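You operate a simulated robot arm through the tools that you are given. There is no shell and no other tool.

You are at the controls of a simulated two-armed robot. One attempt, no reset.

## Task
Wet the scrub pad and scrub both ink stains off the cleaning bench.
Fine: wet it on the blue tray; put the pad back. Set down upright: scrub pad. What is to be rubbed or washed off counts as gone when no trace of it is left.

The check looks at the end state, three seconds after you hand in, the way a careful person would. Anything else that was tipped, shoved, dropped, spilled or broken makes it a failure.

## Robot
Two 7-joint arms with fingered hands on one trunk that stands fixed in place. Base frame: the origin is at the foot of the trunk, x ahead of it, y to its left, z up. Units: cm, degrees, N and s.
The left shoulder is at [2, 26.9, 119.7], the right one opposite. Payload 5 kg a hand.
The tool frame of a hand sits at the grasp point between the pads (the TCP): z along the fingers, y along the line on which they close. The tips reach 4.2 cm beyond it. Largest opening 20.8 cm; the body of the gripper starts 11.9 cm behind the TCP. The gripper is a hand of 4 fingers: y runs from the thumb to the fingers, the wrist lies at [0, 0, -31.7] in the tool frame, and closing takes about 1.5 s.
Orientation is that of the tool frame in the base frame, as a unit quaternion [w, x, y, z]. With the fingers straight down and closing along the base's y, the tool's x points along the base's -x, its y along +y and its z along -z.

## Interface
- The arms move only by the tool drive_tool. It takes "left_series", "right_series" or both (then of equal length, played together; a hand with none holds still); each is a list that holds one entry, the list of rows, each a list of 7 numbers: the turn, a rotation vector about the base's x, y, z in units of 45 degrees (1.0 is 45 degrees), then the shift along the base's x, y, z in units of 400 mm (1.0 is 400 mm), then the finger opening in mm, from 0 to 208. In form: [[[ax, ay, az, dx, dy, dz, claw], ...]]. A call has 1 to 20 rows; each row is the pose to reach, as a shift and turn from the pose commanded when the call began. A call with a number of a shift or a turn outside -1 to 1 is refused whole. Rows are played at 5 a second. More than 5 cm and 8.6 degrees between two rows, or a gripper value outside its range, and nothing of the call is played. Where a pose cannot be reached the arm comes as near as it can. A force on the tool above 40 N (or 10 N above the force at the start of the call, whichever is more), or a blocked arm, ends the call early, and 0.2 s more pass. The fingers move at their own pace (about 15.3 cm/s each) and stop on an object; they squeeze with about 29 N. The grip force told is the motor's: it shows also when the fingers shut on nothing. Time passes only in rows, and 0.2 s behind the last, so rows that repeat a pose let the fingers close. The reply holds the time, the measured pose of the TCP, the force on the tool along the base axes, the opening and the grip force, in the units named above and with some noise, with the torque about the TCP (base axes, N m) and any sound that the robot's microphone picked up.
- Cameras (640 x 400 px; columns grow to the right, rows downward): "scene" is now at [14.75, 2.37, 144.81]; the picture's right is [0.29, -0.96, 0.00], its down [-0.67, -0.20, -0.72] and it looks along [0.69, 0.21, -0.70] (base axes); focal length 330 px, centre (320, 200). "left" rides on the left gripper at [-9.3, 0.1, -14.6] in its tool frame; the picture's right is [-0.01, -1.00, 0.00], its down [0.84, -0.01, -0.54] and it looks along [0.54, -0.01, 0.84] (tool axes); focal length 280 px, centre (320, 200). "right" rides on the right gripper at [9.3, 0.1, -14.6] in its tool frame; the picture's right is [-0.01, 1.00, 0.00], its down [-0.84, -0.01, -0.54] and it looks along [-0.54, -0.01, 0.84] (tool axes); focal length 280 px, centre (320, 200). There is no depth. A picture from a camera that has moved, and an enlarged one, comes with that camera's place and axes in the base frame and with its lens.
- snapshot(camera): a new picture of that camera. No time passes.
- move_column(by): slides the trunk up (or, below 0, down) by that many cm; the arms and the scene camera ride with it, the base frame stays. It gives what a move gives, with no picture.
- grasp_type(shape, hand): the hand has 4 fingers and takes this shape, open, in about a second: jaw (thumb against the fingers, like two jaws); tri (thumb and two fingers); tip (a fingertip pinch); poke (one finger out to press); point (the index stretched); flat (the hand flat); cup (the hand cupped); fist (a fist). The gripper value then closes the fingers along that shape, each until it touches; the sizes above hold for jaw. It gives what a move gives, with no picture.
- pan_tilt(pan, tilt): turns the head with the scene camera to pan (to the left, within 80 degrees either way) and tilt (down, from -29 to 69), counted from straight ahead of the robot. It gives what a move gives.
- close_up(camera, box): a new picture of the part [left, top, right, bottom] of that camera's present view, enlarged. No time passes.
- sign_off(): hands the job in; it is judged then, once.

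Places have to be worked out from the pictures, the camera data and where the tool is seen. Open the grippers and draw the arms clear of the work before you hand the job in, unless the task says otherwise.

The tools are called as a command line: name --argument value ..., lists and objects as JSON in quotes. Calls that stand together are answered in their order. drive_tool: Moves the arms, as the interface text tells. Its arguments: {"type":"object","properties":{"left_series":{"type":"array","items":{"type":"array","items":{"type":"array","items":{"type":"number"}}}},"right_series":{"type":"array","items":{"type":"array","items":{"type":"array","items":{"type":"number"}}}}},"required":[]} The other tools are called the same way: move_column (by) slides the trunk up or down; grasp_type (shape, hand) gives the hand a shape; pan_tilt (pan, tilt) turns the head that bears the scene camera; snapshot (camera) takes a picture; close_up (camera, box) takes an enlarged picture of a part of a camera's view; sign_off () hands the job in.

At the start:

```text
t: 0.0
left_position: [53.94, 56.22, 106.58]
left_tool_rot: [-0.001, -0.201, 0.98, 0.0]
left_ft_force: [1.0, 0.7, 0.2]
left_moment: [0.02, 0.01, -0.01]
left_gripper_width: 20.78
left_grasp_force: 0.1
left_shape: jaw
right_position: [57.04, 0.07, 112.21]
right_tool_rot: [-0.001, -0.2, 0.98, 0.0]
right_ft_force: [-0.2, 0.5, -0.6]
right_moment: [-0.01, -0.03, 0.03]
right_gripper_width: 20.77
right_grasp_force: 0.1
right_shape: jaw
trunk travel left (down, up): [-57.5, 4.6]
head pan, tilt: [16.9, 44.1]
```

scene: 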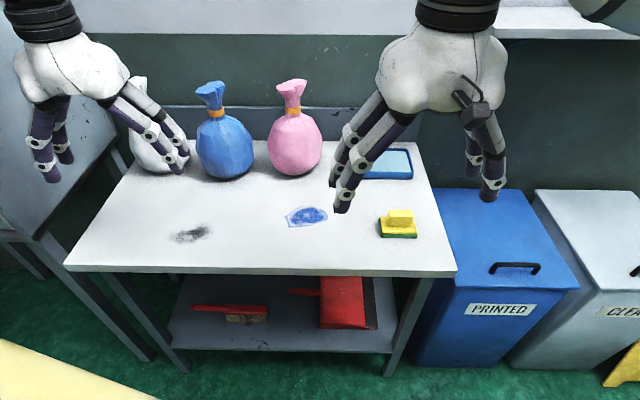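
right: 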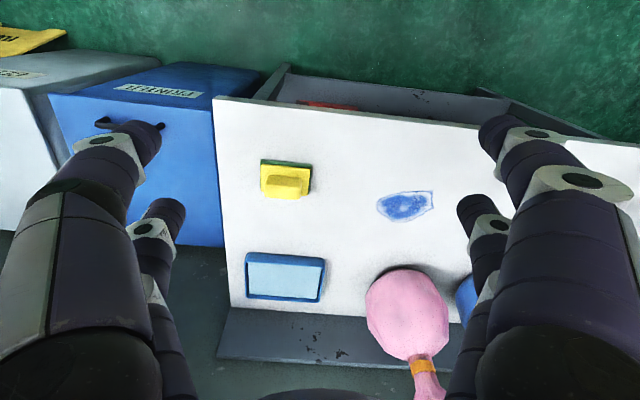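
left: 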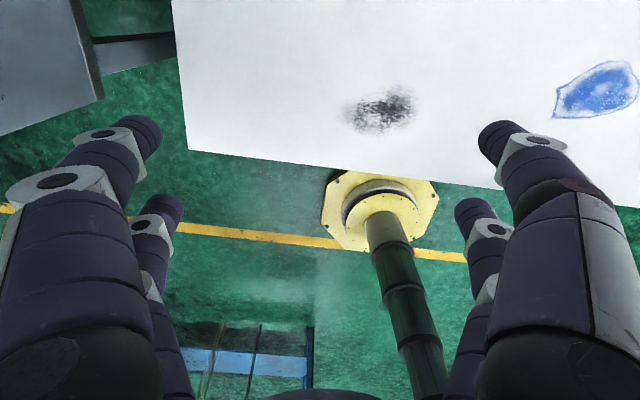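

The pad looks to be at about (73, 0, 83), the tray at about (97, 6, 83), with the blue stain and the black stain further left. I'll take enlarged views to get the details.

close_up --camera "scene" --box '[340, 130, 500, 290]'

close_up --camera "right" --box '[200, 90, 480, 310]'

close_up --camera "scene" --box '[60, 150, 340, 290]'

close_up --camera "left" --box '[320, 40, 640, 200]'

```text
2.50 times, centred on (420, 210) of scene
camera zoom: at [14.75, 2.37, 144.81], right [0.29, -0.96, 0.0], down [-0.67, -0.2, -0.72], along [0.69, 0.21, -0.7], focal length 825 px, centre (70, 175)
```

zoom: 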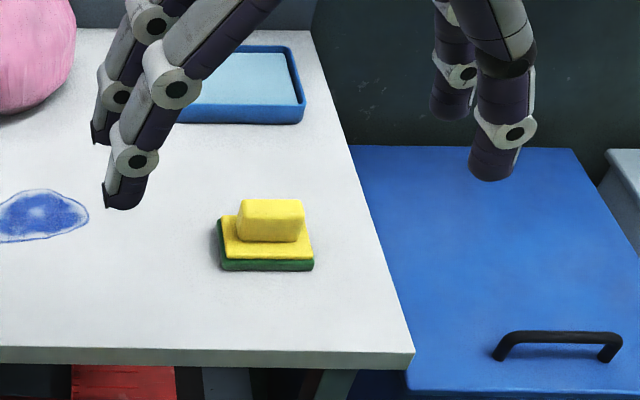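

```text
1.82 times, centred on (340, 200) of right
camera zoom: at [48.44, -3.44, 126.73], right [-0.38, 0.93, 0.0], down [0.78, 0.32, 0.54], along [0.5, 0.2, -0.84], focal length 510 px, centre (284, 200)
```

zoom: 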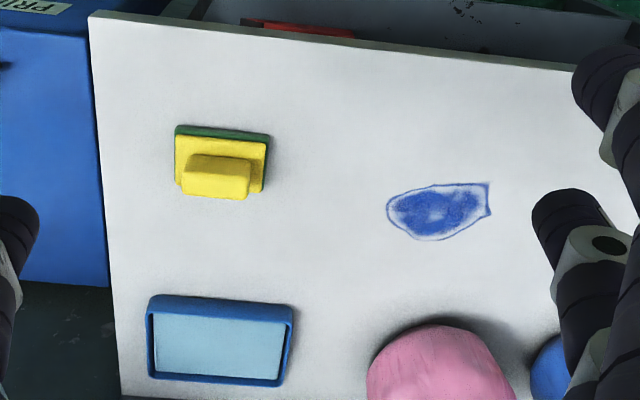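

```text
2.29 times, centred on (200, 220) of scene
camera zoom: at [14.75, 2.37, 144.81], right [0.29, -0.96, 0.0], down [-0.67, -0.2, -0.72], along [0.69, 0.21, -0.7], focal length 754 px, centre (594, 154)
```

zoom: 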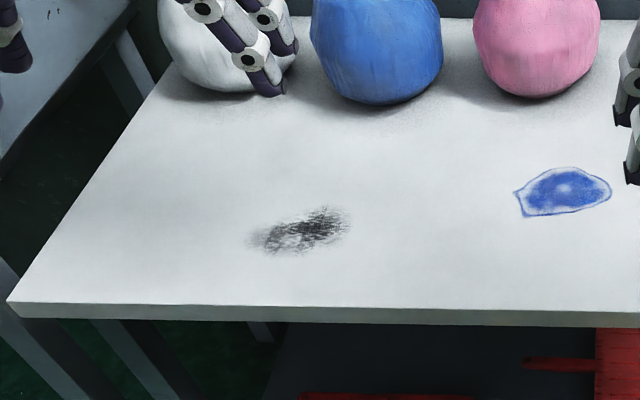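

```text
2.00 times, centred on (480, 120) of left
camera zoom: at [62.4, 60.0, 121.36], right [0.41, -0.91, 0.0], down [-0.77, -0.34, 0.54], along [-0.49, -0.22, -0.84], focal length 561 px, centre (0, 360)
```

zoom: 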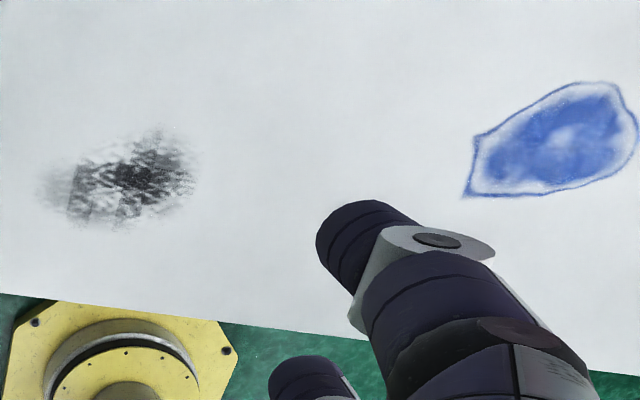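

The bench top is at z≈82.3. I place the pad at about (72, 0) with its yaw near 16.5°, the blue stain at (70, 23), the black stain at (56, 48), and the tray centred near (96, 7). I'll use the left arm, so I first swing the right arm clear to the right and try the left hand's pinch shape.

drive_tool --right_series '[[[0, 0, 0, -0.02, -0.1, 0, 208], [0, 0, 0, -0.04, -0.2, 0, 208], [0, 0, 0, -0.06, -0.3, 0, 208], [0, 0, 0, -0.08, -0.4, 0, 208], [0, 0, 0, -0.1, -0.5, 0, 208], [0, 0, 0, -0.12, -0.6, 0, 208], [0, 0, 0, -0.14, -0.7, 0, 208], [0, 0, 0, -0.16, -0.8, 0, 208], [0, 0, 0, -0.16, -0.8, 0, 208]]]'

grasp_type --shape "tip" --hand "left"

snapshot --camera "left"

snapshot --camera "scene"

```text
t: 2.0
left_position: [53.96, 56.26, 106.53]
left_tool_rot: [0.0, -0.201, 0.98, 0.0]
left_ft_force: [-0.5, -0.8, -1.2]
left_moment: [-0.07, 0.0, -0.02]
left_gripper_width: 20.78
left_grasp_force: 0.0
left_shape: jaw
right_position: [50.5, -32.15, 112.04]
right_tool_rot: [0.0, -0.202, 0.979, 0.0]
right_ft_force: [0.5, 0.9, 0.8]
right_moment: [-0.07, 0.02, -0.02]
right_gripper_width: 20.79
right_grasp_force: 0.1
right_shape: jaw
trunk travel left (down, up): [-57.5, 4.6]
head pan, tilt: [16.9, 44.1]
```

```text
t: 2.9
left_position: [53.79, 56.12, 106.69]
left_tool_rot: [-0.001, -0.2, 0.98, 0.0]
left_ft_force: [-0.1, -0.2, 0.6]
left_moment: [0.04, 0.0, 0.0]
left_gripper_width: 20.78
left_grasp_force: 0.0
left_shape: tip
right_position: [50.55, -32.11, 112.17]
right_tool_rot: [0.0, -0.2, 0.98, 0.0]
right_ft_force: [-0.8, -0.3, 0.8]
right_moment: [0.0, 0.0, -0.02]
right_gripper_width: 20.79
right_grasp_force: 0.0
right_shape: jaw
trunk travel left (down, up): [-57.5, 4.6]
head pan, tilt: [16.9, 44.1]
```

```text
taken
camera left: at [62.38, 59.99, 121.37], right [0.41, -0.91, 0.0], down [-0.77, -0.34, 0.54], along [-0.49, -0.22, -0.84], focal length 280 px, centre (320, 200)
```

left: 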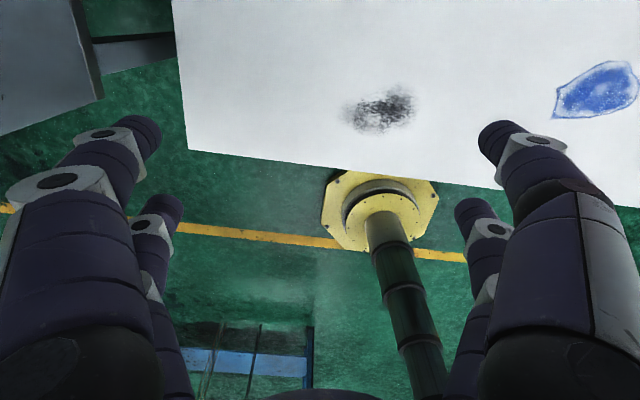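

```text
taken
camera scene: at [14.74, 2.36, 144.81], right [0.29, -0.96, 0.0], down [-0.67, -0.2, -0.72], along [0.69, 0.21, -0.7], focal length 330 px, centre (320, 200)
```

scene: 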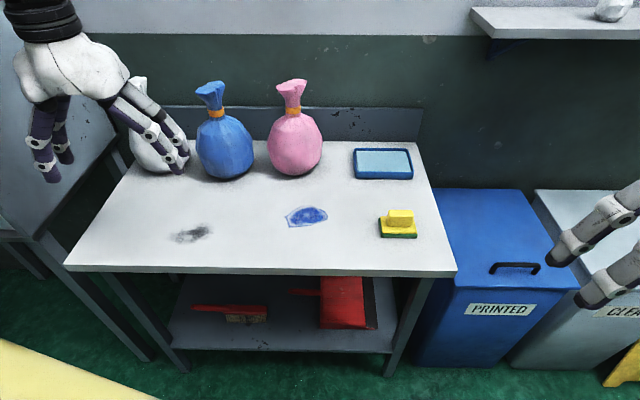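

The open pinch shape looks the same as jaw, so I'll part-close the left hand in the air to 65 mm. That should show where the fingertips come together.

drive_tool --left_series '[[[0, 0, 0, 0, 0, 0, 65], [0, 0, 0, 0, 0, 0, 65], [0, 0, 0, 0, 0, 0, 65], [0, 0, 0, 0, 0, 0, 65], [0, 0, 0, 0, 0, 0, 65], [0, 0, 0, 0, 0, 0, 65], [0, 0, 0, 0, 0, 0, 65]]]'

snapshot --camera "left"

grasp_type --shape "jaw" --hand "left"

drive_tool --left_series '[[[0, 0, 0, 0, 0, 0, 65], [0, 0, 0, 0, 0, 0, 65], [0, 0, 0, 0, 0, 0, 65], [0, 0, 0, 0, 0, 0, 65], [0, 0, 0, 0, 0, 0, 65], [0, 0, 0, 0, 0, 0, 65], [0, 0, 0, 0, 0, 0, 65]]]'

snapshot --camera "left"

```text
t: 4.5
left_position: [53.92, 56.19, 106.68]
left_tool_rot: [-0.001, -0.2, 0.98, 0.001]
left_ft_force: [0.9, 0.1, -0.3]
left_moment: [0.02, 0.0, 0.01]
left_gripper_width: 6.53
left_grasp_force: 0.0
left_shape: tip
right_position: [50.43, -31.97, 112.07]
right_tool_rot: [-0.001, -0.2, 0.98, 0.001]
right_ft_force: [0.1, -0.8, -0.2]
right_moment: [0.0, -0.03, 0.01]
right_gripper_width: 20.76
right_grasp_force: 0.1
right_shape: jaw
trunk travel left (down, up): [-57.5, 4.6]
head pan, tilt: [16.9, 44.1]
```

```text
taken
camera left: at [62.4, 60.0, 121.36], right [0.41, -0.91, 0.0], down [-0.77, -0.34, 0.54], along [-0.49, -0.22, -0.84], focal length 280 px, centre (320, 200)
```

left: 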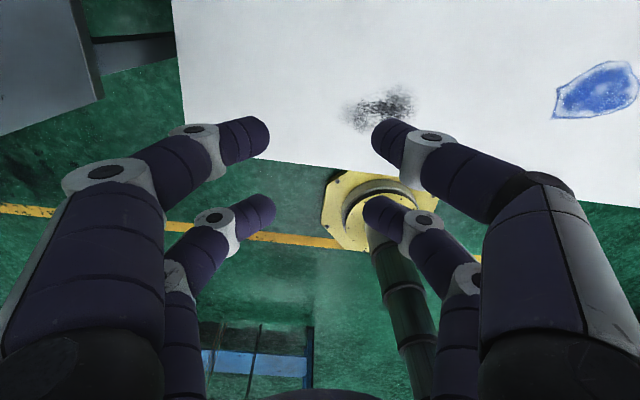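

```text
t: 5.4
left_position: [53.85, 56.22, 106.56]
left_tool_rot: [0.001, -0.2, 0.98, 0.0]
left_ft_force: [-0.6, 0.2, -0.2]
left_moment: [-0.02, -0.04, 0.01]
left_gripper_width: 20.79
left_grasp_force: 0.0
left_shape: jaw
right_position: [50.55, -32.03, 112.13]
right_tool_rot: [0.0, -0.201, 0.98, 0.0]
right_ft_force: [0.3, 0.0, -0.1]
right_moment: [-0.03, 0.01, -0.02]
right_gripper_width: 20.8
right_grasp_force: 0.0
right_shape: jaw
trunk travel left (down, up): [-57.5, 4.6]
head pan, tilt: [16.9, 44.1]
```

```text
t: 7.0
left_position: [53.91, 56.29, 106.55]
left_tool_rot: [0.0, -0.2, 0.98, 0.0]
left_ft_force: [-0.2, 0.0, 0.0]
left_moment: [0.0, -0.03, 0.03]
left_gripper_width: 6.51
left_grasp_force: 0.1
left_shape: jaw
right_position: [50.56, -32.14, 111.94]
right_tool_rot: [0.0, -0.2, 0.98, 0.0]
right_ft_force: [-0.1, 0.7, 0.0]
right_moment: [0.0, -0.04, -0.02]
right_gripper_width: 20.8
right_grasp_force: 0.1
right_shape: jaw
trunk travel left (down, up): [-57.5, 4.6]
head pan, tilt: [16.9, 44.1]
```

```text
taken
camera left: at [62.4, 60.0, 121.36], right [0.41, -0.91, 0.0], down [-0.77, -0.34, 0.54], along [-0.49, -0.22, -0.84], focal length 280 px, centre (320, 200)
```

left: 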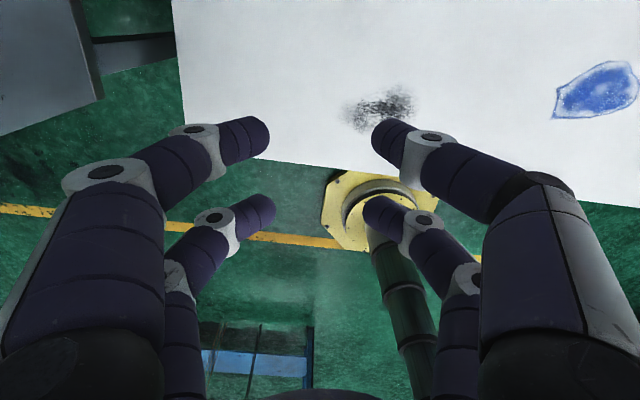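

Both shapes close as two finger pairs about 6 cm apart across the hand. I'll open up and carry the left hand over to above the pad, keeping it in front of the sacks, for a closer look.

drive_tool --left_series '[[[0, 0, 0, 0.025, -0.1, 0, 120], [0, 0, 0, 0.05, -0.2, 0, 120], [0, 0, 0, 0.075, -0.3, 0, 120], [0, 0, 0, 0.1, -0.4, 0, 120], [0, 0, 0, 0.125, -0.5, 0, 120], [0, 0, 0, 0.15, -0.6, 0, 120], [0, 0, 0, 0.175, -0.7, 0, 120], [0, 0, 0, 0.2, -0.8, 0, 120], [0, 0, 0, 0.225, -0.9, 0, 120], [0, 0, 0, 0.25, -1.0, 0, 120]]]'

drive_tool --left_series '[[[0, 0, -0.04, 0.05, -0.1, 0, 120], [0, 0, -0.08, 0.1, -0.2, 0, 120], [0, 0, -0.12, 0.15, -0.3, 0, 120], [0, 0, -0.145, 0.2, -0.4, 0, 120], [0, 0, -0.145, 0.2, -0.4, 0, 120]]]'

snapshot --camera "left"

snapshot --camera "scene"

```text
t: 9.2
left_position: [63.59, 18.45, 106.61]
left_tool_rot: [0.001, -0.201, 0.98, -0.001]
left_ft_force: [2.1, 2.1, 1.6]
left_moment: [-0.24, 0.29, 0.01]
left_gripper_width: 11.95
left_grasp_force: 0.1
left_shape: jaw
left hand out of reach, approached as far as the arm can: row 10
right_position: [50.79, -31.92, 111.91]
right_tool_rot: [-0.002, -0.201, 0.98, -0.001]
right_ft_force: [1.9, 1.3, 0.2]
right_moment: [-0.22, 0.34, 0.07]
right_gripper_width: 20.8
right_grasp_force: 0.1
right_shape: jaw
trunk travel left (down, up): [-57.5, 4.6]
head pan, tilt: [16.9, 44.1]
```

```text
t: 10.4
left_position: [62.3, 17.21, 110.82]
left_tool_rot: [0.004, -0.149, 0.989, -0.007]
left_ft_force: [0.3, -0.4, 0.0]
left_moment: [-0.01, -0.07, 0.04]
left_gripper_width: 12.02
left_grasp_force: 0.2
left_shape: jaw
left hand out of reach, approached as far as the arm can: row 1, 2, 3, 4, 5
right_position: [50.48, -32.06, 112.2]
right_tool_rot: [0.0, -0.2, 0.98, 0.001]
right_ft_force: [-1.1, -0.1, 0.9]
right_moment: [0.05, -0.06, 0.05]
right_gripper_width: 20.78
right_grasp_force: 0.0
right_shape: jaw
trunk travel left (down, up): [-57.5, 4.6]
head pan, tilt: [16.9, 44.1]
```

```text
taken
camera left: at [70.92, 20.2, 125.63], right [0.31, -0.95, 0.01], down [-0.81, -0.25, 0.54], along [-0.51, -0.18, -0.84], focal length 280 px, centre (320, 200)
```

left: 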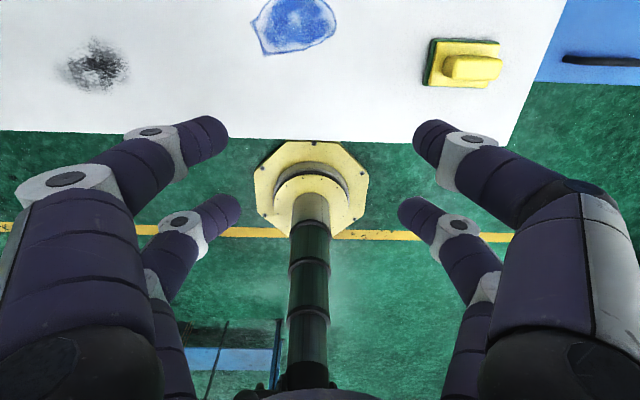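

```text
taken
camera scene: at [14.68, 2.37, 144.84], right [0.29, -0.96, 0.0], down [-0.66, -0.2, -0.72], along [0.69, 0.21, -0.7], focal length 330 px, centre (320, 200)
```

scene: 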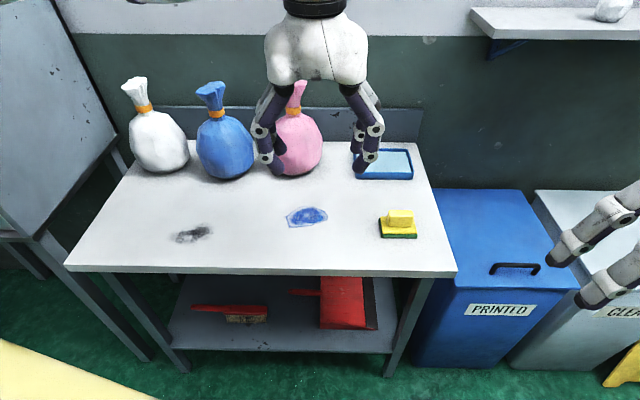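

The left hand stopped near y≈17, probably because its yaw is turned against the direction it is reaching. I'll turn the yaw towards −20° and see whether it can then get over the pad.

drive_tool --left_series '[[[0, 0, -0.14, 0, 0, 0, 120], [0, 0, -0.28, 0, 0, 0, 120], [0, 0, -0.42, 0, 0, 0, 120], [0, 0, -0.56, 0, 0, 0, 120], [0, 0, -0.7, 0, 0, 0, 120], [0, 0, -0.84, 0, 0, 0, 120], [0, 0, -0.84, 0, 0, 0, 120]]]'

```text
t: 12.0
left_position: [62.31, 17.65, 110.39]
left_tool_rot: [0.001, 0.185, 0.983, 0.0]
left_ft_force: [0.6, -0.1, -0.3]
left_moment: [0.05, 0.02, -0.01]
left_gripper_width: 12.02
left_grasp_force: 0.1
left_shape: jaw
right_position: [50.49, -31.96, 112.16]
right_tool_rot: [0.0, -0.199, 0.98, 0.001]
right_ft_force: [0.0, 0.3, 0.0]
right_moment: [0.01, 0.0, 0.01]
right_gripper_width: 20.8
right_grasp_force: 0.0
right_shape: jaw
trunk travel left (down, up): [-57.5, 4.6]
head pan, tilt: [16.9, 44.1]
```

It reached the new yaw cleanly, so now I try moving on towards the pad from here.

drive_tool --left_series '[[[0, 0, 0, 0.05, -0.09, -0.03, 120], [0, 0, 0, 0.1, -0.18, -0.06, 120], [0, 0, 0, 0.15, -0.27, -0.09, 120], [0, 0, 0, 0.2, -0.36, -0.12, 120], [0, 0, 0, 0.24, -0.44, -0.15, 120], [0, 0, 0, 0.24, -0.44, -0.15, 120]]]'

```text
t: 13.4
left_position: [62.48, 17.5, 110.03]
left_tool_rot: [0.002, 0.183, 0.983, -0.002]
left_ft_force: [0.6, -0.3, -0.6]
left_moment: [0.03, -0.02, 0.02]
left_gripper_width: 11.98
left_grasp_force: 0.1
left_shape: jaw
left hand out of reach, approached as far as the arm can: row 1, 2, 3, 4, 5, 6
right_position: [50.58, -32.1, 112.14]
right_tool_rot: [0.0, -0.2, 0.98, 0.0]
right_ft_force: [0.9, -0.3, 0.4]
right_moment: [0.01, 0.04, 0.02]
right_gripper_width: 20.81
right_grasp_force: 0.0
right_shape: jaw
trunk travel left (down, up): [-57.5, 4.6]
head pan, tilt: [16.9, 44.1]
```

Still stuck, so yaw isn't the limit. I'll test whether a path closer to the trunk lets the left hand go further right.

drive_tool --left_series '[[[0, 0, 0, -0.1, 0, -0.05, 120], [0, 0, 0, -0.2, 0, -0.1, 120], [0, 0, 0, -0.3, -0.0, -0.1, 120], [0, 0, 0, -0.3, -0.1, -0.1, 120], [0, 0, 0, -0.3, -0.2, -0.1, 120], [0, 0, 0, -0.3, -0.3, -0.1, 120], [0, 0, 0, -0.3, -0.4, -0.1, 120], [0, 0, 0, -0.3, -0.4, -0.1, 120]]]'

snapshot --camera "scene"

```text
t: 15.2
left_position: [49.74, 13.7, 106.1]
left_tool_rot: [0.001, 0.183, 0.983, -0.001]
left_ft_force: [-1.0, -0.8, 0.1]
left_moment: [-0.02, -0.04, 0.0]
left_gripper_width: 11.98
left_grasp_force: 0.1
left_shape: jaw
left hand out of reach, approached as far as the arm can: row 4, 5, 6, 7, 8
right_position: [50.55, -32.08, 112.15]
right_tool_rot: [0.0, -0.201, 0.98, 0.0]
right_ft_force: [0.8, -0.1, 0.3]
right_moment: [0.02, -0.03, 0.01]
right_gripper_width: 20.77
right_grasp_force: 0.1
right_shape: jaw
trunk travel left (down, up): [-57.5, 4.6]
head pan, tilt: [16.9, 44.1]
```

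```text
taken
camera scene: at [14.71, 2.37, 144.81], right [0.29, -0.96, 0.0], down [-0.67, -0.2, -0.72], along [0.69, 0.21, -0.7], focal length 330 px, centre (320, 200)
```

scene: 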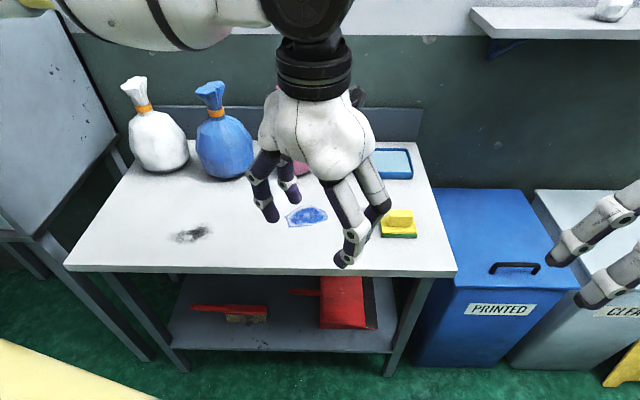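

The left arm stops at about 15° from the base axis. I'll draw it back to its own side and bring the right hand over the pad, turned to the pad's yaw, to test the right arm's reach.

drive_tool --left_series '[[[0, 0, 0.1, 0, 0.1, 0, 120], [0, 0, 0.2, 0, 0.2, 0, 120], [0, 0, 0.3, 0, 0.3, 0, 120], [0, 0, 0.4, 0, 0.4, 0, 120], [0, 0, 0.5, 0, 0.5, 0, 120], [0, 0, 0.6, 0, 0.6, 0, 120], [0, 0, 0.7, 0, 0.7, 0, 120], [0, 0, 0.8, 0, 0.8, 0, 120], [0, 0, 0.9, 0, 0.9, 0, 120], [0, 0, 0.95, 0, 1.0, 0, 120]]]' --right_series '[[[0, 0, 0, 0, 0, 0, 208], [0, 0, 0, 0.06, 0.09, -0.02, 208], [0, 0, 0, 0.12, 0.18, -0.04, 208], [0, 0, 0, 0.18, 0.27, -0.06, 208], [0, 0, -0.05, 0.24, 0.36, -0.08, 208], [0, 0, -0.1, 0.3, 0.45, -0.1, 208], [0, 0, -0.145, 0.36, 0.54, -0.12, 208], [0, 0, -0.145, 0.42, 0.63, -0.14, 208], [0, 0, -0.145, 0.48, 0.72, -0.16, 208], [0, 0, -0.145, 0.53, 0.8, -0.18, 208]]]'

snapshot --camera "scene"

snapshot --camera "right"

```text
t: 17.4
left_position: [49.75, 53.53, 105.99]
left_tool_rot: [-0.001, -0.187, 0.982, 0.0]
left_ft_force: [0.1, 1.7, -1.2]
left_moment: [-0.2, -0.06, 0.03]
left_gripper_width: 12.0
left_grasp_force: 0.0
left_shape: jaw
right_position: [71.78, 0.34, 105.05]
right_tool_rot: [0.0, -0.144, 0.99, -0.001]
right_ft_force: [0.1, 1.7, 1.0]
right_moment: [-0.17, -0.02, -0.01]
right_gripper_width: 20.8
right_grasp_force: 0.1
right_shape: jaw
trunk travel left (down, up): [-57.5, 4.6]
head pan, tilt: [16.9, 44.1]
```

```text
taken
camera scene: at [14.75, 2.55, 144.79], right [0.29, -0.96, 0.0], down [-0.67, -0.2, -0.72], along [0.69, 0.21, -0.7], focal length 330 px, centre (320, 200)
```

scene: 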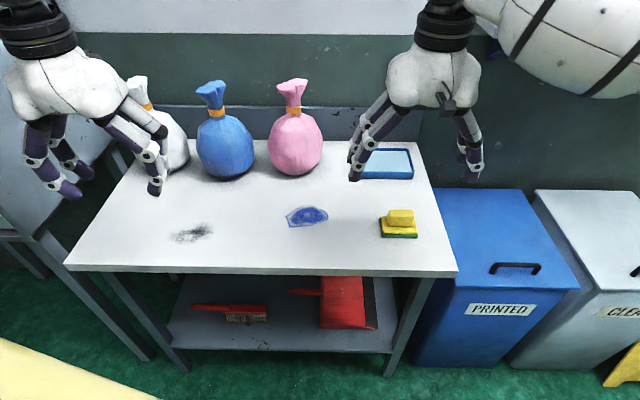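

```text
taken
camera right: at [62.73, -2.08, 119.67], right [-0.27, 0.96, 0.0], down [0.81, 0.23, 0.54], along [0.52, 0.14, -0.84], focal length 280 px, centre (320, 200)
```

right: 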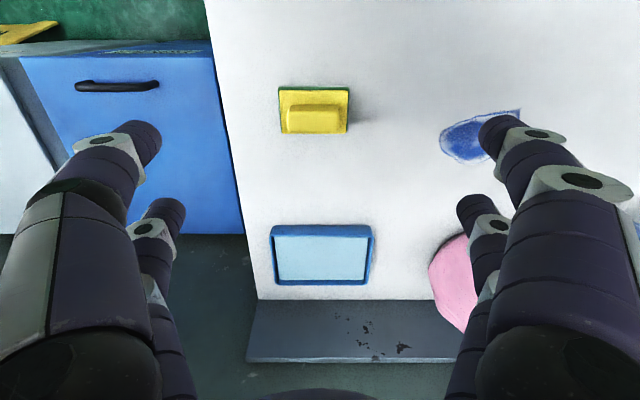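

The right hand reaches over the pad, which is well aligned in its view. Next I test how far it can go to the left, towards the blue stain, at this safe height.

drive_tool --right_series '[[[0, 0, 0, -0.02, 0.1, 0.02, 120], [0, 0, 0, -0.04, 0.2, 0.02, 120], [0, 0, 0, -0.06, 0.3, 0.02, 120], [0, 0, 0, -0.08, 0.4, 0.02, 120], [0, 0, 0, -0.1, 0.5, 0.02, 120], [0, 0, 0, -0.12, 0.6, 0.02, 120], [0, 0, 0, -0.14, 0.7, 0.02, 120]]]'

snapshot --camera "right"

```text
t: 19.2
left_position: [49.71, 53.44, 106.16]
left_tool_rot: [0.0, -0.186, 0.982, -0.001]
left_ft_force: [-0.5, 1.1, -0.4]
left_moment: [-0.14, -0.14, -0.04]
left_gripper_width: 11.98
left_grasp_force: 0.1
left_shape: jaw
right_position: [69.32, 24.96, 106.14]
right_tool_rot: [0.0, -0.12, 0.993, 0.006]
right_ft_force: [-1.2, 0.9, -0.4]
right_moment: [-0.13, -0.16, -0.04]
right_gripper_width: 12.01
right_grasp_force: 0.1
right_shape: jaw
trunk travel left (down, up): [-57.5, 4.6]
head pan, tilt: [16.9, 44.1]
stopped in row 7 (right hand): the arm was blocked; the commanded pose is now the measured one
```

```text
taken
camera right: at [60.15, 22.82, 120.83], right [-0.22, 0.97, 0.01], down [0.82, 0.18, 0.54], along [0.52, 0.13, -0.84], focal length 280 px, centre (320, 200)
```

right: 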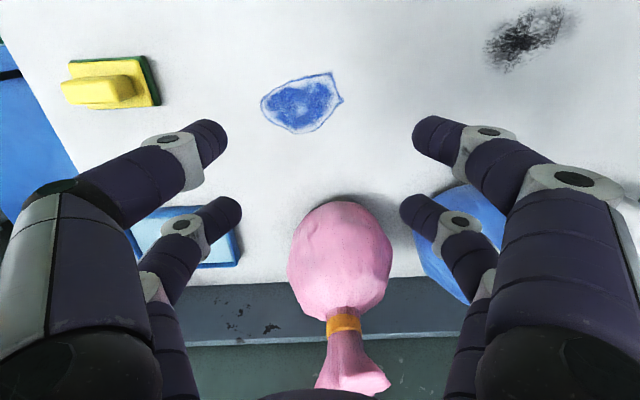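

The right hand got to (69, 25) and was then blocked. I'll check the scene to see what it met.

snapshot --camera "scene"

snapshot --camera "left"

```text
taken
camera scene: at [14.64, 2.49, 144.83], right [0.29, -0.96, 0.0], down [-0.67, -0.2, -0.72], along [0.69, 0.21, -0.7], focal length 330 px, centre (320, 200)
```

scene: 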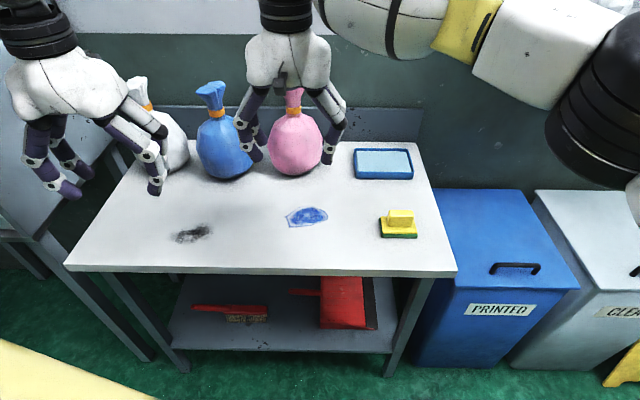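

```text
taken
camera left: at [58.35, 56.97, 120.87], right [0.38, -0.92, 0.0], down [-0.78, -0.32, 0.54], along [-0.5, -0.21, -0.84], focal length 280 px, centre (320, 200)
```

left: 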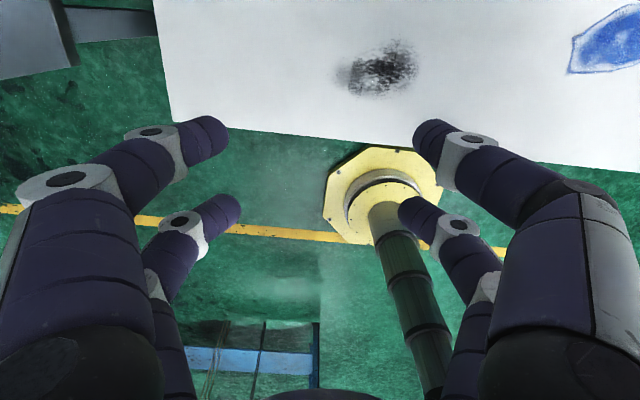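

No contact shows, so it looks like a joint limit. The right arm can reach the pad and the blue stain, and the left arm the blue and black stains, so I'll need a hand-over on the bench. Now I take the right hand past the pad so its camera looks straight down on it.

drive_tool --right_series '[[[0, 0, 0, 0.02, -0.1, 0, 150], [0, 0, 0, 0.06, -0.2, 0, 208], [0, 0, 0, 0.1, -0.3, 0, 208], [0, 0, 0, 0.14, -0.4, 0, 208], [0, 0, 0, 0.18, -0.5, 0, 208], [0, 0, 0.03, 0.22, -0.58, 0, 208], [0, 0, 0.06, 0.25, -0.6, 0, 208], [0, 0, 0.06, 0.25, -0.6, 0, 208]]]'

close_up --camera "right" --box '[240, 0, 400, 100]'

snapshot --camera "right"

```text
t: 21.0
left_position: [49.78, 53.4, 106.23]
left_tool_rot: [0.0, -0.187, 0.982, -0.001]
left_ft_force: [-0.8, 0.8, -0.7]
left_moment: [0.02, 0.03, 0.02]
left_gripper_width: 12.01
left_grasp_force: 0.1
left_shape: jaw
right_position: [79.15, 1.17, 105.93]
right_tool_rot: [0.0, -0.147, 0.989, 0.005]
right_ft_force: [0.0, 0.1, -0.4]
right_moment: [-0.01, 0.06, -0.02]
right_gripper_width: 20.77
right_grasp_force: 0.0
right_shape: jaw
trunk travel left (down, up): [-57.5, 4.6]
head pan, tilt: [16.9, 44.1]
```

```text
4.00 times, centred on (320, 50) of right
camera zoom: at [70.09, -1.49, 120.69], right [-0.28, 0.96, 0.01], down [0.81, 0.23, 0.54], along [0.52, 0.16, -0.84], focal length 1122 px, centre (320, 800)
```

zoom: 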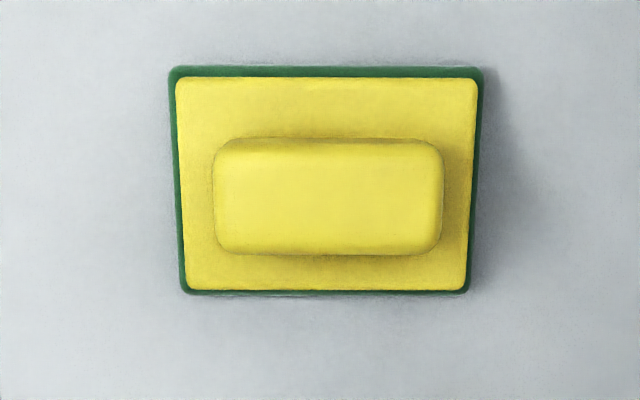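

```text
taken
camera right: at [70.09, -1.49, 120.69], right [-0.28, 0.96, 0.01], down [0.81, 0.23, 0.54], along [0.52, 0.16, -0.84], focal length 280 px, centre (320, 200)
```

right: 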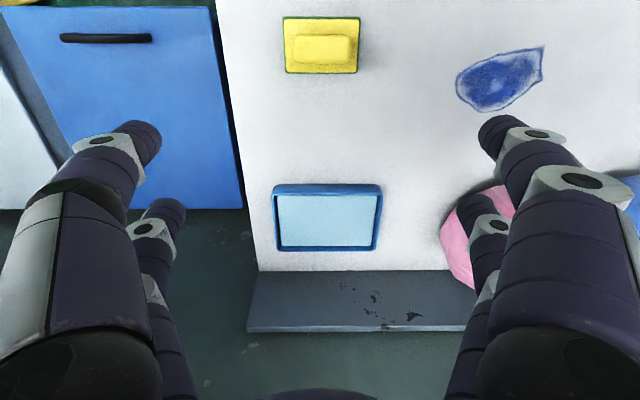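

Seen from above, the pad measures 8.9 × 5.9 cm, centred at about (72.6, −0.2) with a yaw near 16.5°. Its handle is about 6 × 2.7 cm and centred. I'll check the right hand's "tri" and "tip" shapes part-closed, since a forward-tilted grip along the handle would help reach the tray.

grasp_type --shape "tri" --hand "right"

drive_tool --right_series '[[[0, 0, 0, 0, 0, 0, 30], [0, 0, 0, 0, 0, 0, 30], [0, 0, 0, 0, 0, 0, 30], [0, 0, 0, 0, 0, 0, 30], [0, 0, 0, 0, 0, 0, 30], [0, 0, 0, 0, 0, 0, 30]]]'

snapshot --camera "right"

grasp_type --shape "tip" --hand "right"

drive_tool --right_series '[[[0, 0, 0, 0, 0, 0, 30], [0, 0, 0, 0, 0, 0, 30], [0, 0, 0, 0, 0, 0, 30], [0, 0, 0, 0, 0, 0, 30], [0, 0, 0, 0, 0, 0, 30], [0, 0, 0, 0, 0, 0, 30]]]'

snapshot --camera "right"

```text
t: 21.9
left_position: [49.81, 53.4, 106.24]
left_tool_rot: [0.0, -0.187, 0.982, 0.0]
left_ft_force: [-0.2, -0.3, 0.2]
left_moment: [0.0, 0.03, -0.02]
left_gripper_width: 12.01
left_grasp_force: 0.0
left_shape: jaw
right_position: [79.09, 1.23, 106.12]
right_tool_rot: [0.001, -0.146, 0.989, 0.005]
right_ft_force: [0.3, -0.1, -0.3]
right_moment: [-0.02, -0.01, -0.01]
right_gripper_width: 20.77
right_grasp_force: 0.0
right_shape: tri
trunk travel left (down, up): [-57.5, 4.6]
head pan, tilt: [16.9, 44.1]
```

```text
t: 23.3
left_position: [49.77, 53.33, 106.1]
left_tool_rot: [0.001, -0.187, 0.982, 0.0]
left_ft_force: [0.4, 0.6, -0.1]
left_moment: [0.01, -0.01, 0.02]
left_gripper_width: 11.98
left_grasp_force: 0.0
left_shape: jaw
right_position: [79.08, 1.1, 106.13]
right_tool_rot: [-0.001, -0.146, 0.989, 0.005]
right_ft_force: [0.1, -0.4, -0.2]
right_moment: [0.0, 0.01, -0.03]
right_gripper_width: 3.02
right_grasp_force: 0.0
right_shape: tri
trunk travel left (down, up): [-57.5, 4.6]
head pan, tilt: [16.9, 44.1]
```

```text
taken
camera right: at [70.08, -1.45, 120.69], right [-0.28, 0.96, 0.01], down [0.81, 0.23, 0.54], along [0.52, 0.16, -0.84], focal length 280 px, centre (320, 200)
```

right: 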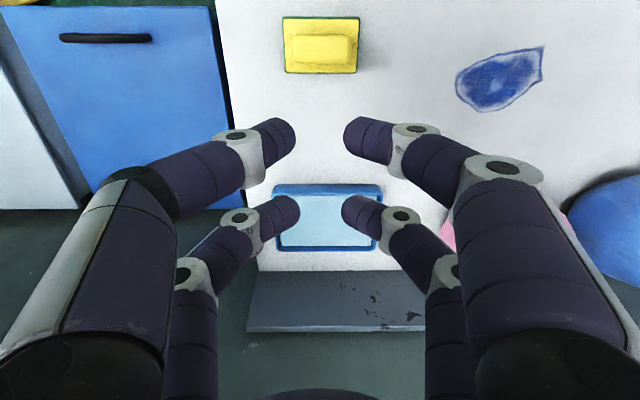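

```text
t: 24.2
left_position: [49.77, 53.39, 106.22]
left_tool_rot: [0.0, -0.186, 0.982, 0.0]
left_ft_force: [0.0, 0.2, -0.4]
left_moment: [-0.05, 0.03, 0.0]
left_gripper_width: 12.0
left_grasp_force: 0.0
left_shape: jaw
right_position: [79.03, 1.13, 106.14]
right_tool_rot: [0.001, -0.146, 0.989, 0.005]
right_ft_force: [-0.5, 0.4, -0.3]
right_moment: [0.0, 0.01, 0.03]
right_gripper_width: 20.78
right_grasp_force: 0.0
right_shape: tip
trunk travel left (down, up): [-57.5, 4.6]
head pan, tilt: [16.9, 44.1]
```

```text
t: 25.6
left_position: [49.89, 53.35, 106.2]
left_tool_rot: [0.0, -0.187, 0.982, 0.0]
left_ft_force: [0.1, 0.0, 0.4]
left_moment: [-0.03, -0.04, 0.01]
left_gripper_width: 11.99
left_grasp_force: 0.0
left_shape: jaw
right_position: [79.07, 1.13, 106.11]
right_tool_rot: [0.0, -0.146, 0.989, 0.005]
right_ft_force: [-0.4, 0.8, 0.1]
right_moment: [-0.01, 0.01, -0.03]
right_gripper_width: 3.04
right_grasp_force: 0.0
right_shape: tip
trunk travel left (down, up): [-57.5, 4.6]
head pan, tilt: [16.9, 44.1]
```

```text
taken
camera right: at [70.08, -1.44, 120.69], right [-0.28, 0.96, 0.01], down [0.81, 0.23, 0.54], along [0.52, 0.16, -0.84], focal length 280 px, centre (320, 200)
```

right: 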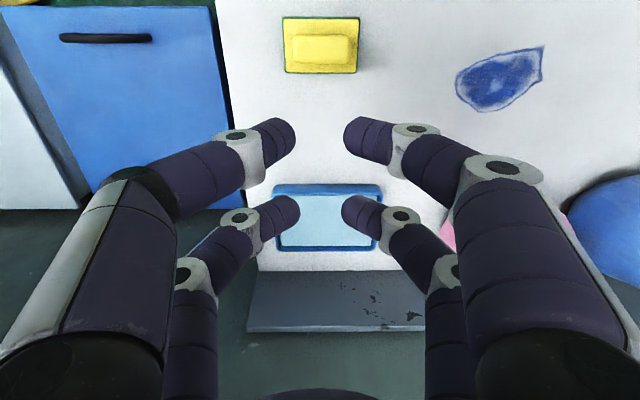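

All the shapes close alike. I'll now test whether the right hand reaches over the tray with a 20° forward tilt, staying well above it.

drive_tool --right_series '[[[0.025, -0.085, 0, 0.075, 0.014, -0.04, 100], [0.05, -0.17, 0, 0.15, 0.028, -0.08, 100], [0.075, -0.255, 0, 0.225, 0.043, -0.12, 100], [0.1, -0.34, 0, 0.3, 0.057, -0.17, 100], [0.127, -0.426, 0, 0.374, 0.071, -0.22, 100], [0.127, -0.426, 0, 0.374, 0.071, -0.22, 100]]]'

snapshot --camera "scene"

snapshot --camera "right"

```text
t: 27.0
left_position: [49.86, 53.38, 106.2]
left_tool_rot: [0.001, -0.187, 0.982, 0.001]
left_ft_force: [-0.2, -0.6, 0.3]
left_moment: [0.0, -0.06, 0.0]
left_gripper_width: 11.99
left_grasp_force: 0.0
left_shape: jaw
right_position: [94.0, 3.89, 97.23]
right_tool_rot: [0.172, -0.144, 0.974, 0.029]
right_ft_force: [0.0, 0.1, -0.4]
right_moment: [-0.02, -0.07, 0.01]
right_gripper_width: 9.94
right_grasp_force: 0.1
right_shape: tip
trunk travel left (down, up): [-57.5, 4.6]
head pan, tilt: [16.9, 44.1]
```

```text
taken
camera scene: at [14.7, 2.37, 144.83], right [0.29, -0.96, 0.0], down [-0.67, -0.2, -0.72], along [0.69, 0.21, -0.7], focal length 330 px, centre (320, 200)
```

scene: 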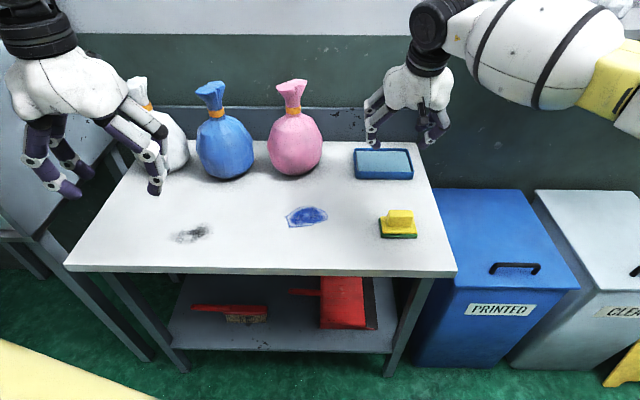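

```text
taken
camera right: at [80.83, 0.07, 107.78], right [-0.28, 0.96, 0.01], down [0.58, 0.16, 0.8], along [0.76, 0.23, -0.61], focal length 280 px, centre (320, 200)
```

right: 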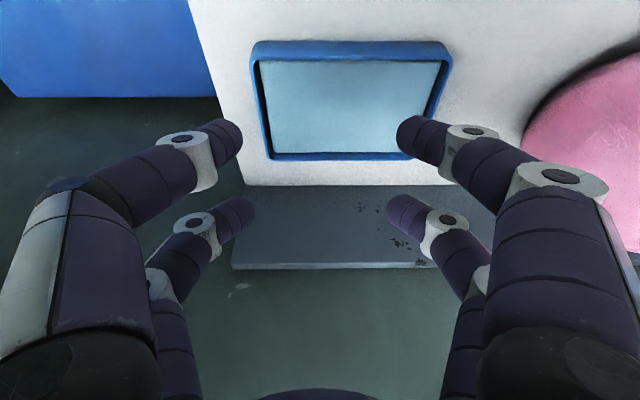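

The tilted right hand reaches over the tray with margin to spare. The tray's corners work out at (92,−2), (88,13), (104,1) and (100,17), so its centre is near (96, 7.5). I'll return over the pad keeping the 20° tilt, so the pad will sit flat on the tray later, and check the alignment before going down.

drive_tool --right_series '[[[0, 0, 0, -0.1, -0.02, 0.06, 140], [0, 0, 0, -0.2, -0.04, 0.1, 140], [0, 0, 0, -0.31, -0.06, 0.1, 140], [0, 0, 0, -0.42, -0.085, 0.08, 140], [0, 0, 0, -0.52, -0.105, 0.04, 140], [0, 0, 0, -0.56, -0.111, 0, 140], [0, 0, 0, -0.56, -0.111, -0.05, 140], [0, 0, 0, -0.56, -0.111, -0.05, 140]]]'

snapshot --camera "right"

close_up --camera "scene" --box '[300, 100, 500, 260]'

```text
t: 28.8
left_position: [49.77, 53.39, 106.18]
left_tool_rot: [0.001, -0.187, 0.982, -0.001]
left_ft_force: [0.2, 0.3, 0.3]
left_moment: [-0.03, -0.05, 0.03]
left_gripper_width: 12.02
left_grasp_force: 0.0
left_shape: jaw
right_position: [71.52, -0.27, 95.37]
right_tool_rot: [0.173, -0.144, 0.974, 0.029]
right_ft_force: [0.4, -0.7, 0.8]
right_moment: [0.01, -0.05, -0.01]
right_gripper_width: 13.96
right_grasp_force: 0.0
right_shape: tip
trunk travel left (down, up): [-57.5, 4.6]
head pan, tilt: [16.9, 44.1]
```

```text
taken
camera right: at [58.28, -4.24, 105.96], right [-0.28, 0.96, 0.01], down [0.58, 0.16, 0.8], along [0.76, 0.23, -0.61], focal length 280 px, centre (320, 200)
```

right: 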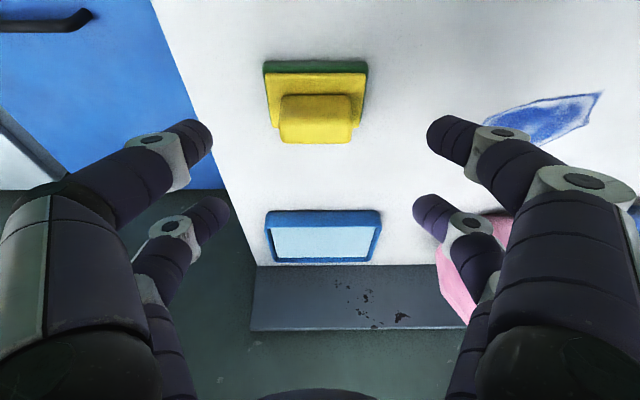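

```text
2.50 times, centred on (400, 180) of scene
camera zoom: at [14.72, 2.39, 144.82], right [0.29, -0.96, 0.0], down [-0.67, -0.2, -0.72], along [0.69, 0.21, -0.7], focal length 825 px, centre (120, 250)
```

zoom: 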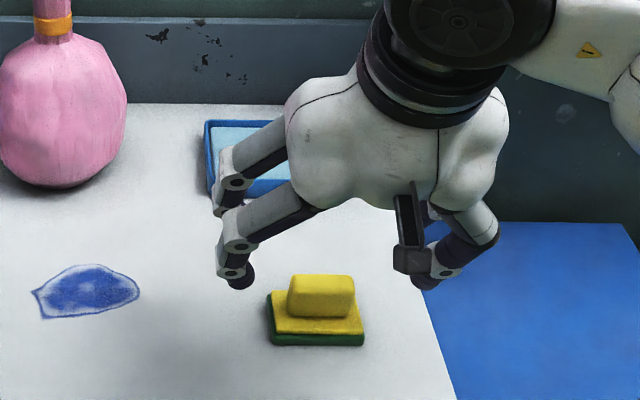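

The pad sits centred between the fingers (column 317 against 320) and the yaw is aligned. I'll go down until the tips are just above the base plate, then close on the handle.

drive_tool --right_series '[[[0, 0, 0, 0, -0.002, -0.06, 140], [0, 0, 0, 0, -0.004, -0.11, 140], [0, 0, 0, 0, -0.004, -0.15, 140], [0, 0, 0, 0, -0.004, -0.15, 140]]]'

snapshot --camera "right"

close_up --camera "scene" --box '[320, 140, 480, 260]'

```text
t: 29.8
left_position: [49.89, 53.35, 106.2]
left_tool_rot: [0.0, -0.187, 0.982, 0.0]
left_ft_force: [-0.7, 0.2, 0.2]
left_moment: [-0.01, -0.01, 0.02]
left_gripper_width: 11.97
left_grasp_force: 0.1
left_shape: jaw
right_position: [71.59, -0.5, 89.4]
right_tool_rot: [0.172, -0.145, 0.974, 0.03]
right_ft_force: [0.6, 0.2, 0.1]
right_moment: [0.0, -0.03, 0.03]
right_gripper_width: 13.92
right_grasp_force: 0.0
right_shape: tip
trunk travel left (down, up): [-57.5, 4.6]
head pan, tilt: [16.9, 44.1]
```

```text
taken
camera right: at [58.35, -4.42, 99.93], right [-0.28, 0.96, 0.01], down [0.59, 0.16, 0.8], along [0.76, 0.23, -0.61], focal length 280 px, centre (320, 200)
```

right: 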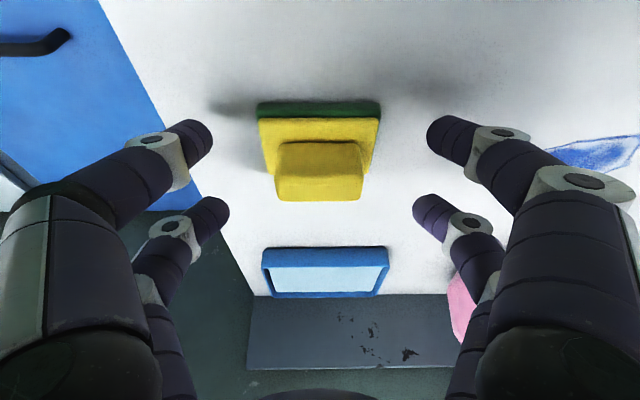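

```text
3.33 times, centred on (400, 200) of scene
camera zoom: at [14.74, 2.38, 144.82], right [0.29, -0.96, 0.0], down [-0.67, -0.2, -0.72], along [0.69, 0.21, -0.7], focal length 1099 px, centre (53, 200)
```

zoom: 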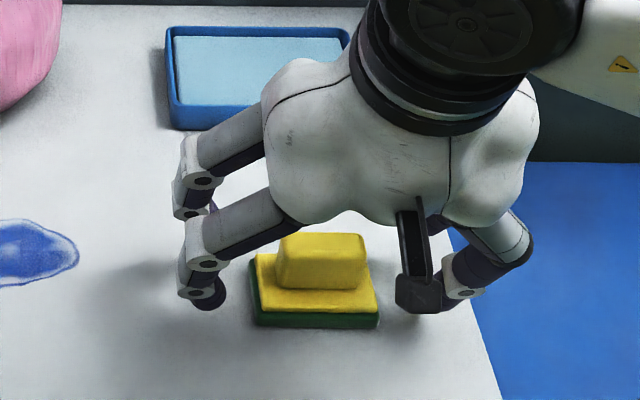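

The hand is centred around the handle at z=89.4 with no contact. I close onto the handle ends.

drive_tool --right_series '[[[0, 0, 0, 0, 0, 0, 90], [0, 0, 0, 0, 0, 0, 60], [0, 0, 0, 0, 0, 0, 50], [0, 0, 0, 0, 0, 0, 45], [0, 0, 0, 0, 0, 0, 45], [0, 0, 0, 0, 0, 0, 45], [0, 0, 0, 0, 0, 0, 45]]]'

snapshot --camera "right"

close_up --camera "scene" --box '[320, 140, 480, 260]'

```text
t: 31.4
left_position: [49.84, 53.4, 106.11]
left_tool_rot: [0.0, -0.187, 0.982, -0.001]
left_ft_force: [0.1, 0.1, 0.5]
left_moment: [0.02, -0.01, -0.04]
left_gripper_width: 12.02
left_grasp_force: 0.0
left_shape: jaw
right_position: [71.61, -0.57, 89.51]
right_tool_rot: [0.171, -0.145, 0.974, 0.03]
right_ft_force: [-0.5, 0.1, -0.3]
right_moment: [-0.03, 0.02, 0.01]
right_gripper_width: 3.05
right_grasp_force: 28.4
right_shape: tip
trunk travel left (down, up): [-57.5, 4.6]
head pan, tilt: [16.9, 44.1]
```

```text
taken
camera right: at [58.36, -4.44, 99.91], right [-0.28, 0.96, 0.01], down [0.59, 0.16, 0.79], along [0.76, 0.23, -0.61], focal length 280 px, centre (320, 200)
```

right: 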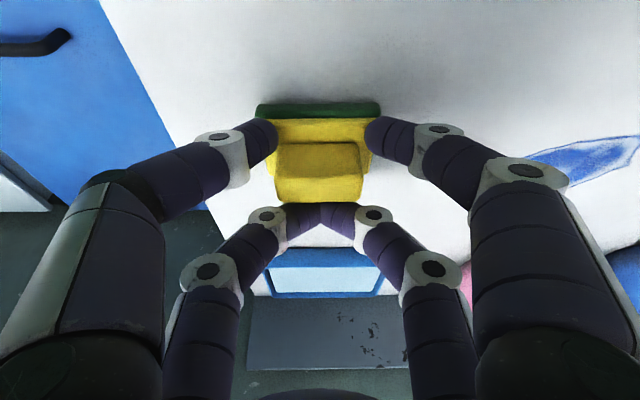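

```text
3.33 times, centred on (400, 200) of scene
camera zoom: at [14.76, 2.38, 144.81], right [0.29, -0.96, 0.0], down [-0.67, -0.2, -0.72], along [0.69, 0.21, -0.7], focal length 1099 px, centre (53, 200)
```

zoom: 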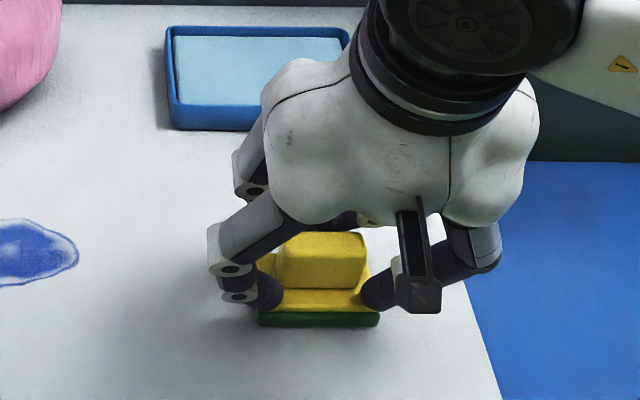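

The fingers close independently: the near pair touched only the handle's near corners, and the far pair met in front of it. I'll open, move 2.5 cm forward so the near pair pinches the middle of the handle ends, and close again.

drive_tool --right_series '[[[0, 0, 0, 0, 0, 0, 140], [0, 0, 0, 0, 0, 0, 140], [0, 0, 0, 0, 0, 0, 140], [0, 0, 0, 0.03, 0.009, 0, 140], [0, 0, 0, 0.06, 0.018, 0, 140], [0, 0, 0, 0.06, 0.018, 0, 140], [0, 0, 0, 0.06, 0.018, 0, 90], [0, 0, 0, 0.06, 0.018, 0, 60], [0, 0, 0, 0.06, 0.018, 0, 30], [0, 0, 0, 0.06, 0.018, 0, 0], [0, 0, 0, 0.06, 0.018, 0, 0], [0, 0, 0, 0.06, 0.018, 0, 0], [0, 0, 0, 0.06, 0.018, 0, 0], [0, 0, 0, 0.06, 0.018, 0, 0]]]'

snapshot --camera "right"

close_up --camera "scene" --box '[320, 140, 480, 260]'

```text
t: 34.4
left_position: [49.9, 53.33, 106.11]
left_tool_rot: [0.0, -0.186, 0.982, 0.0]
left_ft_force: [-0.3, 0.3, 0.8]
left_moment: [0.0, -0.01, 0.01]
left_gripper_width: 11.99
left_grasp_force: 0.0
left_shape: jaw
right_position: [73.98, 0.19, 89.39]
right_tool_rot: [0.172, -0.144, 0.974, 0.03]
right_ft_force: [-0.2, -0.8, 3.3]
right_moment: [0.14, 0.12, 0.05]
right_gripper_width: 3.36
right_grasp_force: 29.2
right_shape: tip
trunk travel left (down, up): [-57.5, 4.6]
head pan, tilt: [16.9, 44.1]
```

```text
taken
camera right: at [60.77, -3.68, 99.92], right [-0.28, 0.96, 0.01], down [0.59, 0.16, 0.8], along [0.76, 0.23, -0.61], focal length 280 px, centre (320, 200)
```

right: 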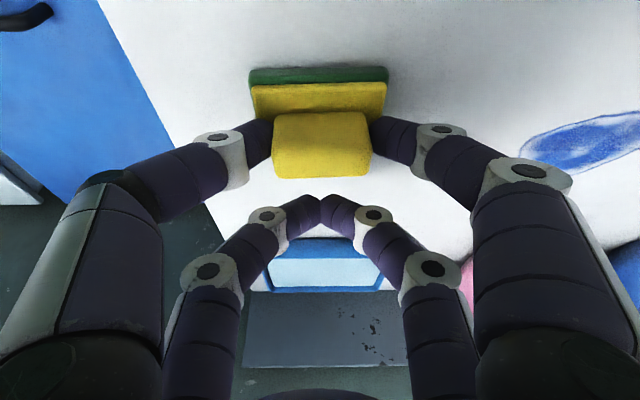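

```text
3.33 times, centred on (400, 200) of scene
camera zoom: at [14.74, 2.37, 144.81], right [0.29, -0.96, 0.0], down [-0.67, -0.2, -0.72], along [0.69, 0.21, -0.7], focal length 1099 px, centre (53, 200)
```

zoom: 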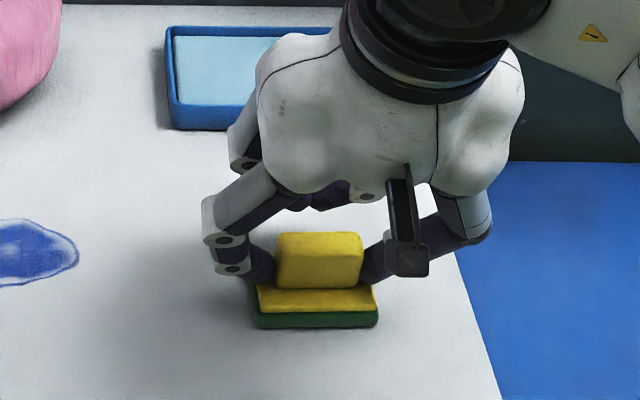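

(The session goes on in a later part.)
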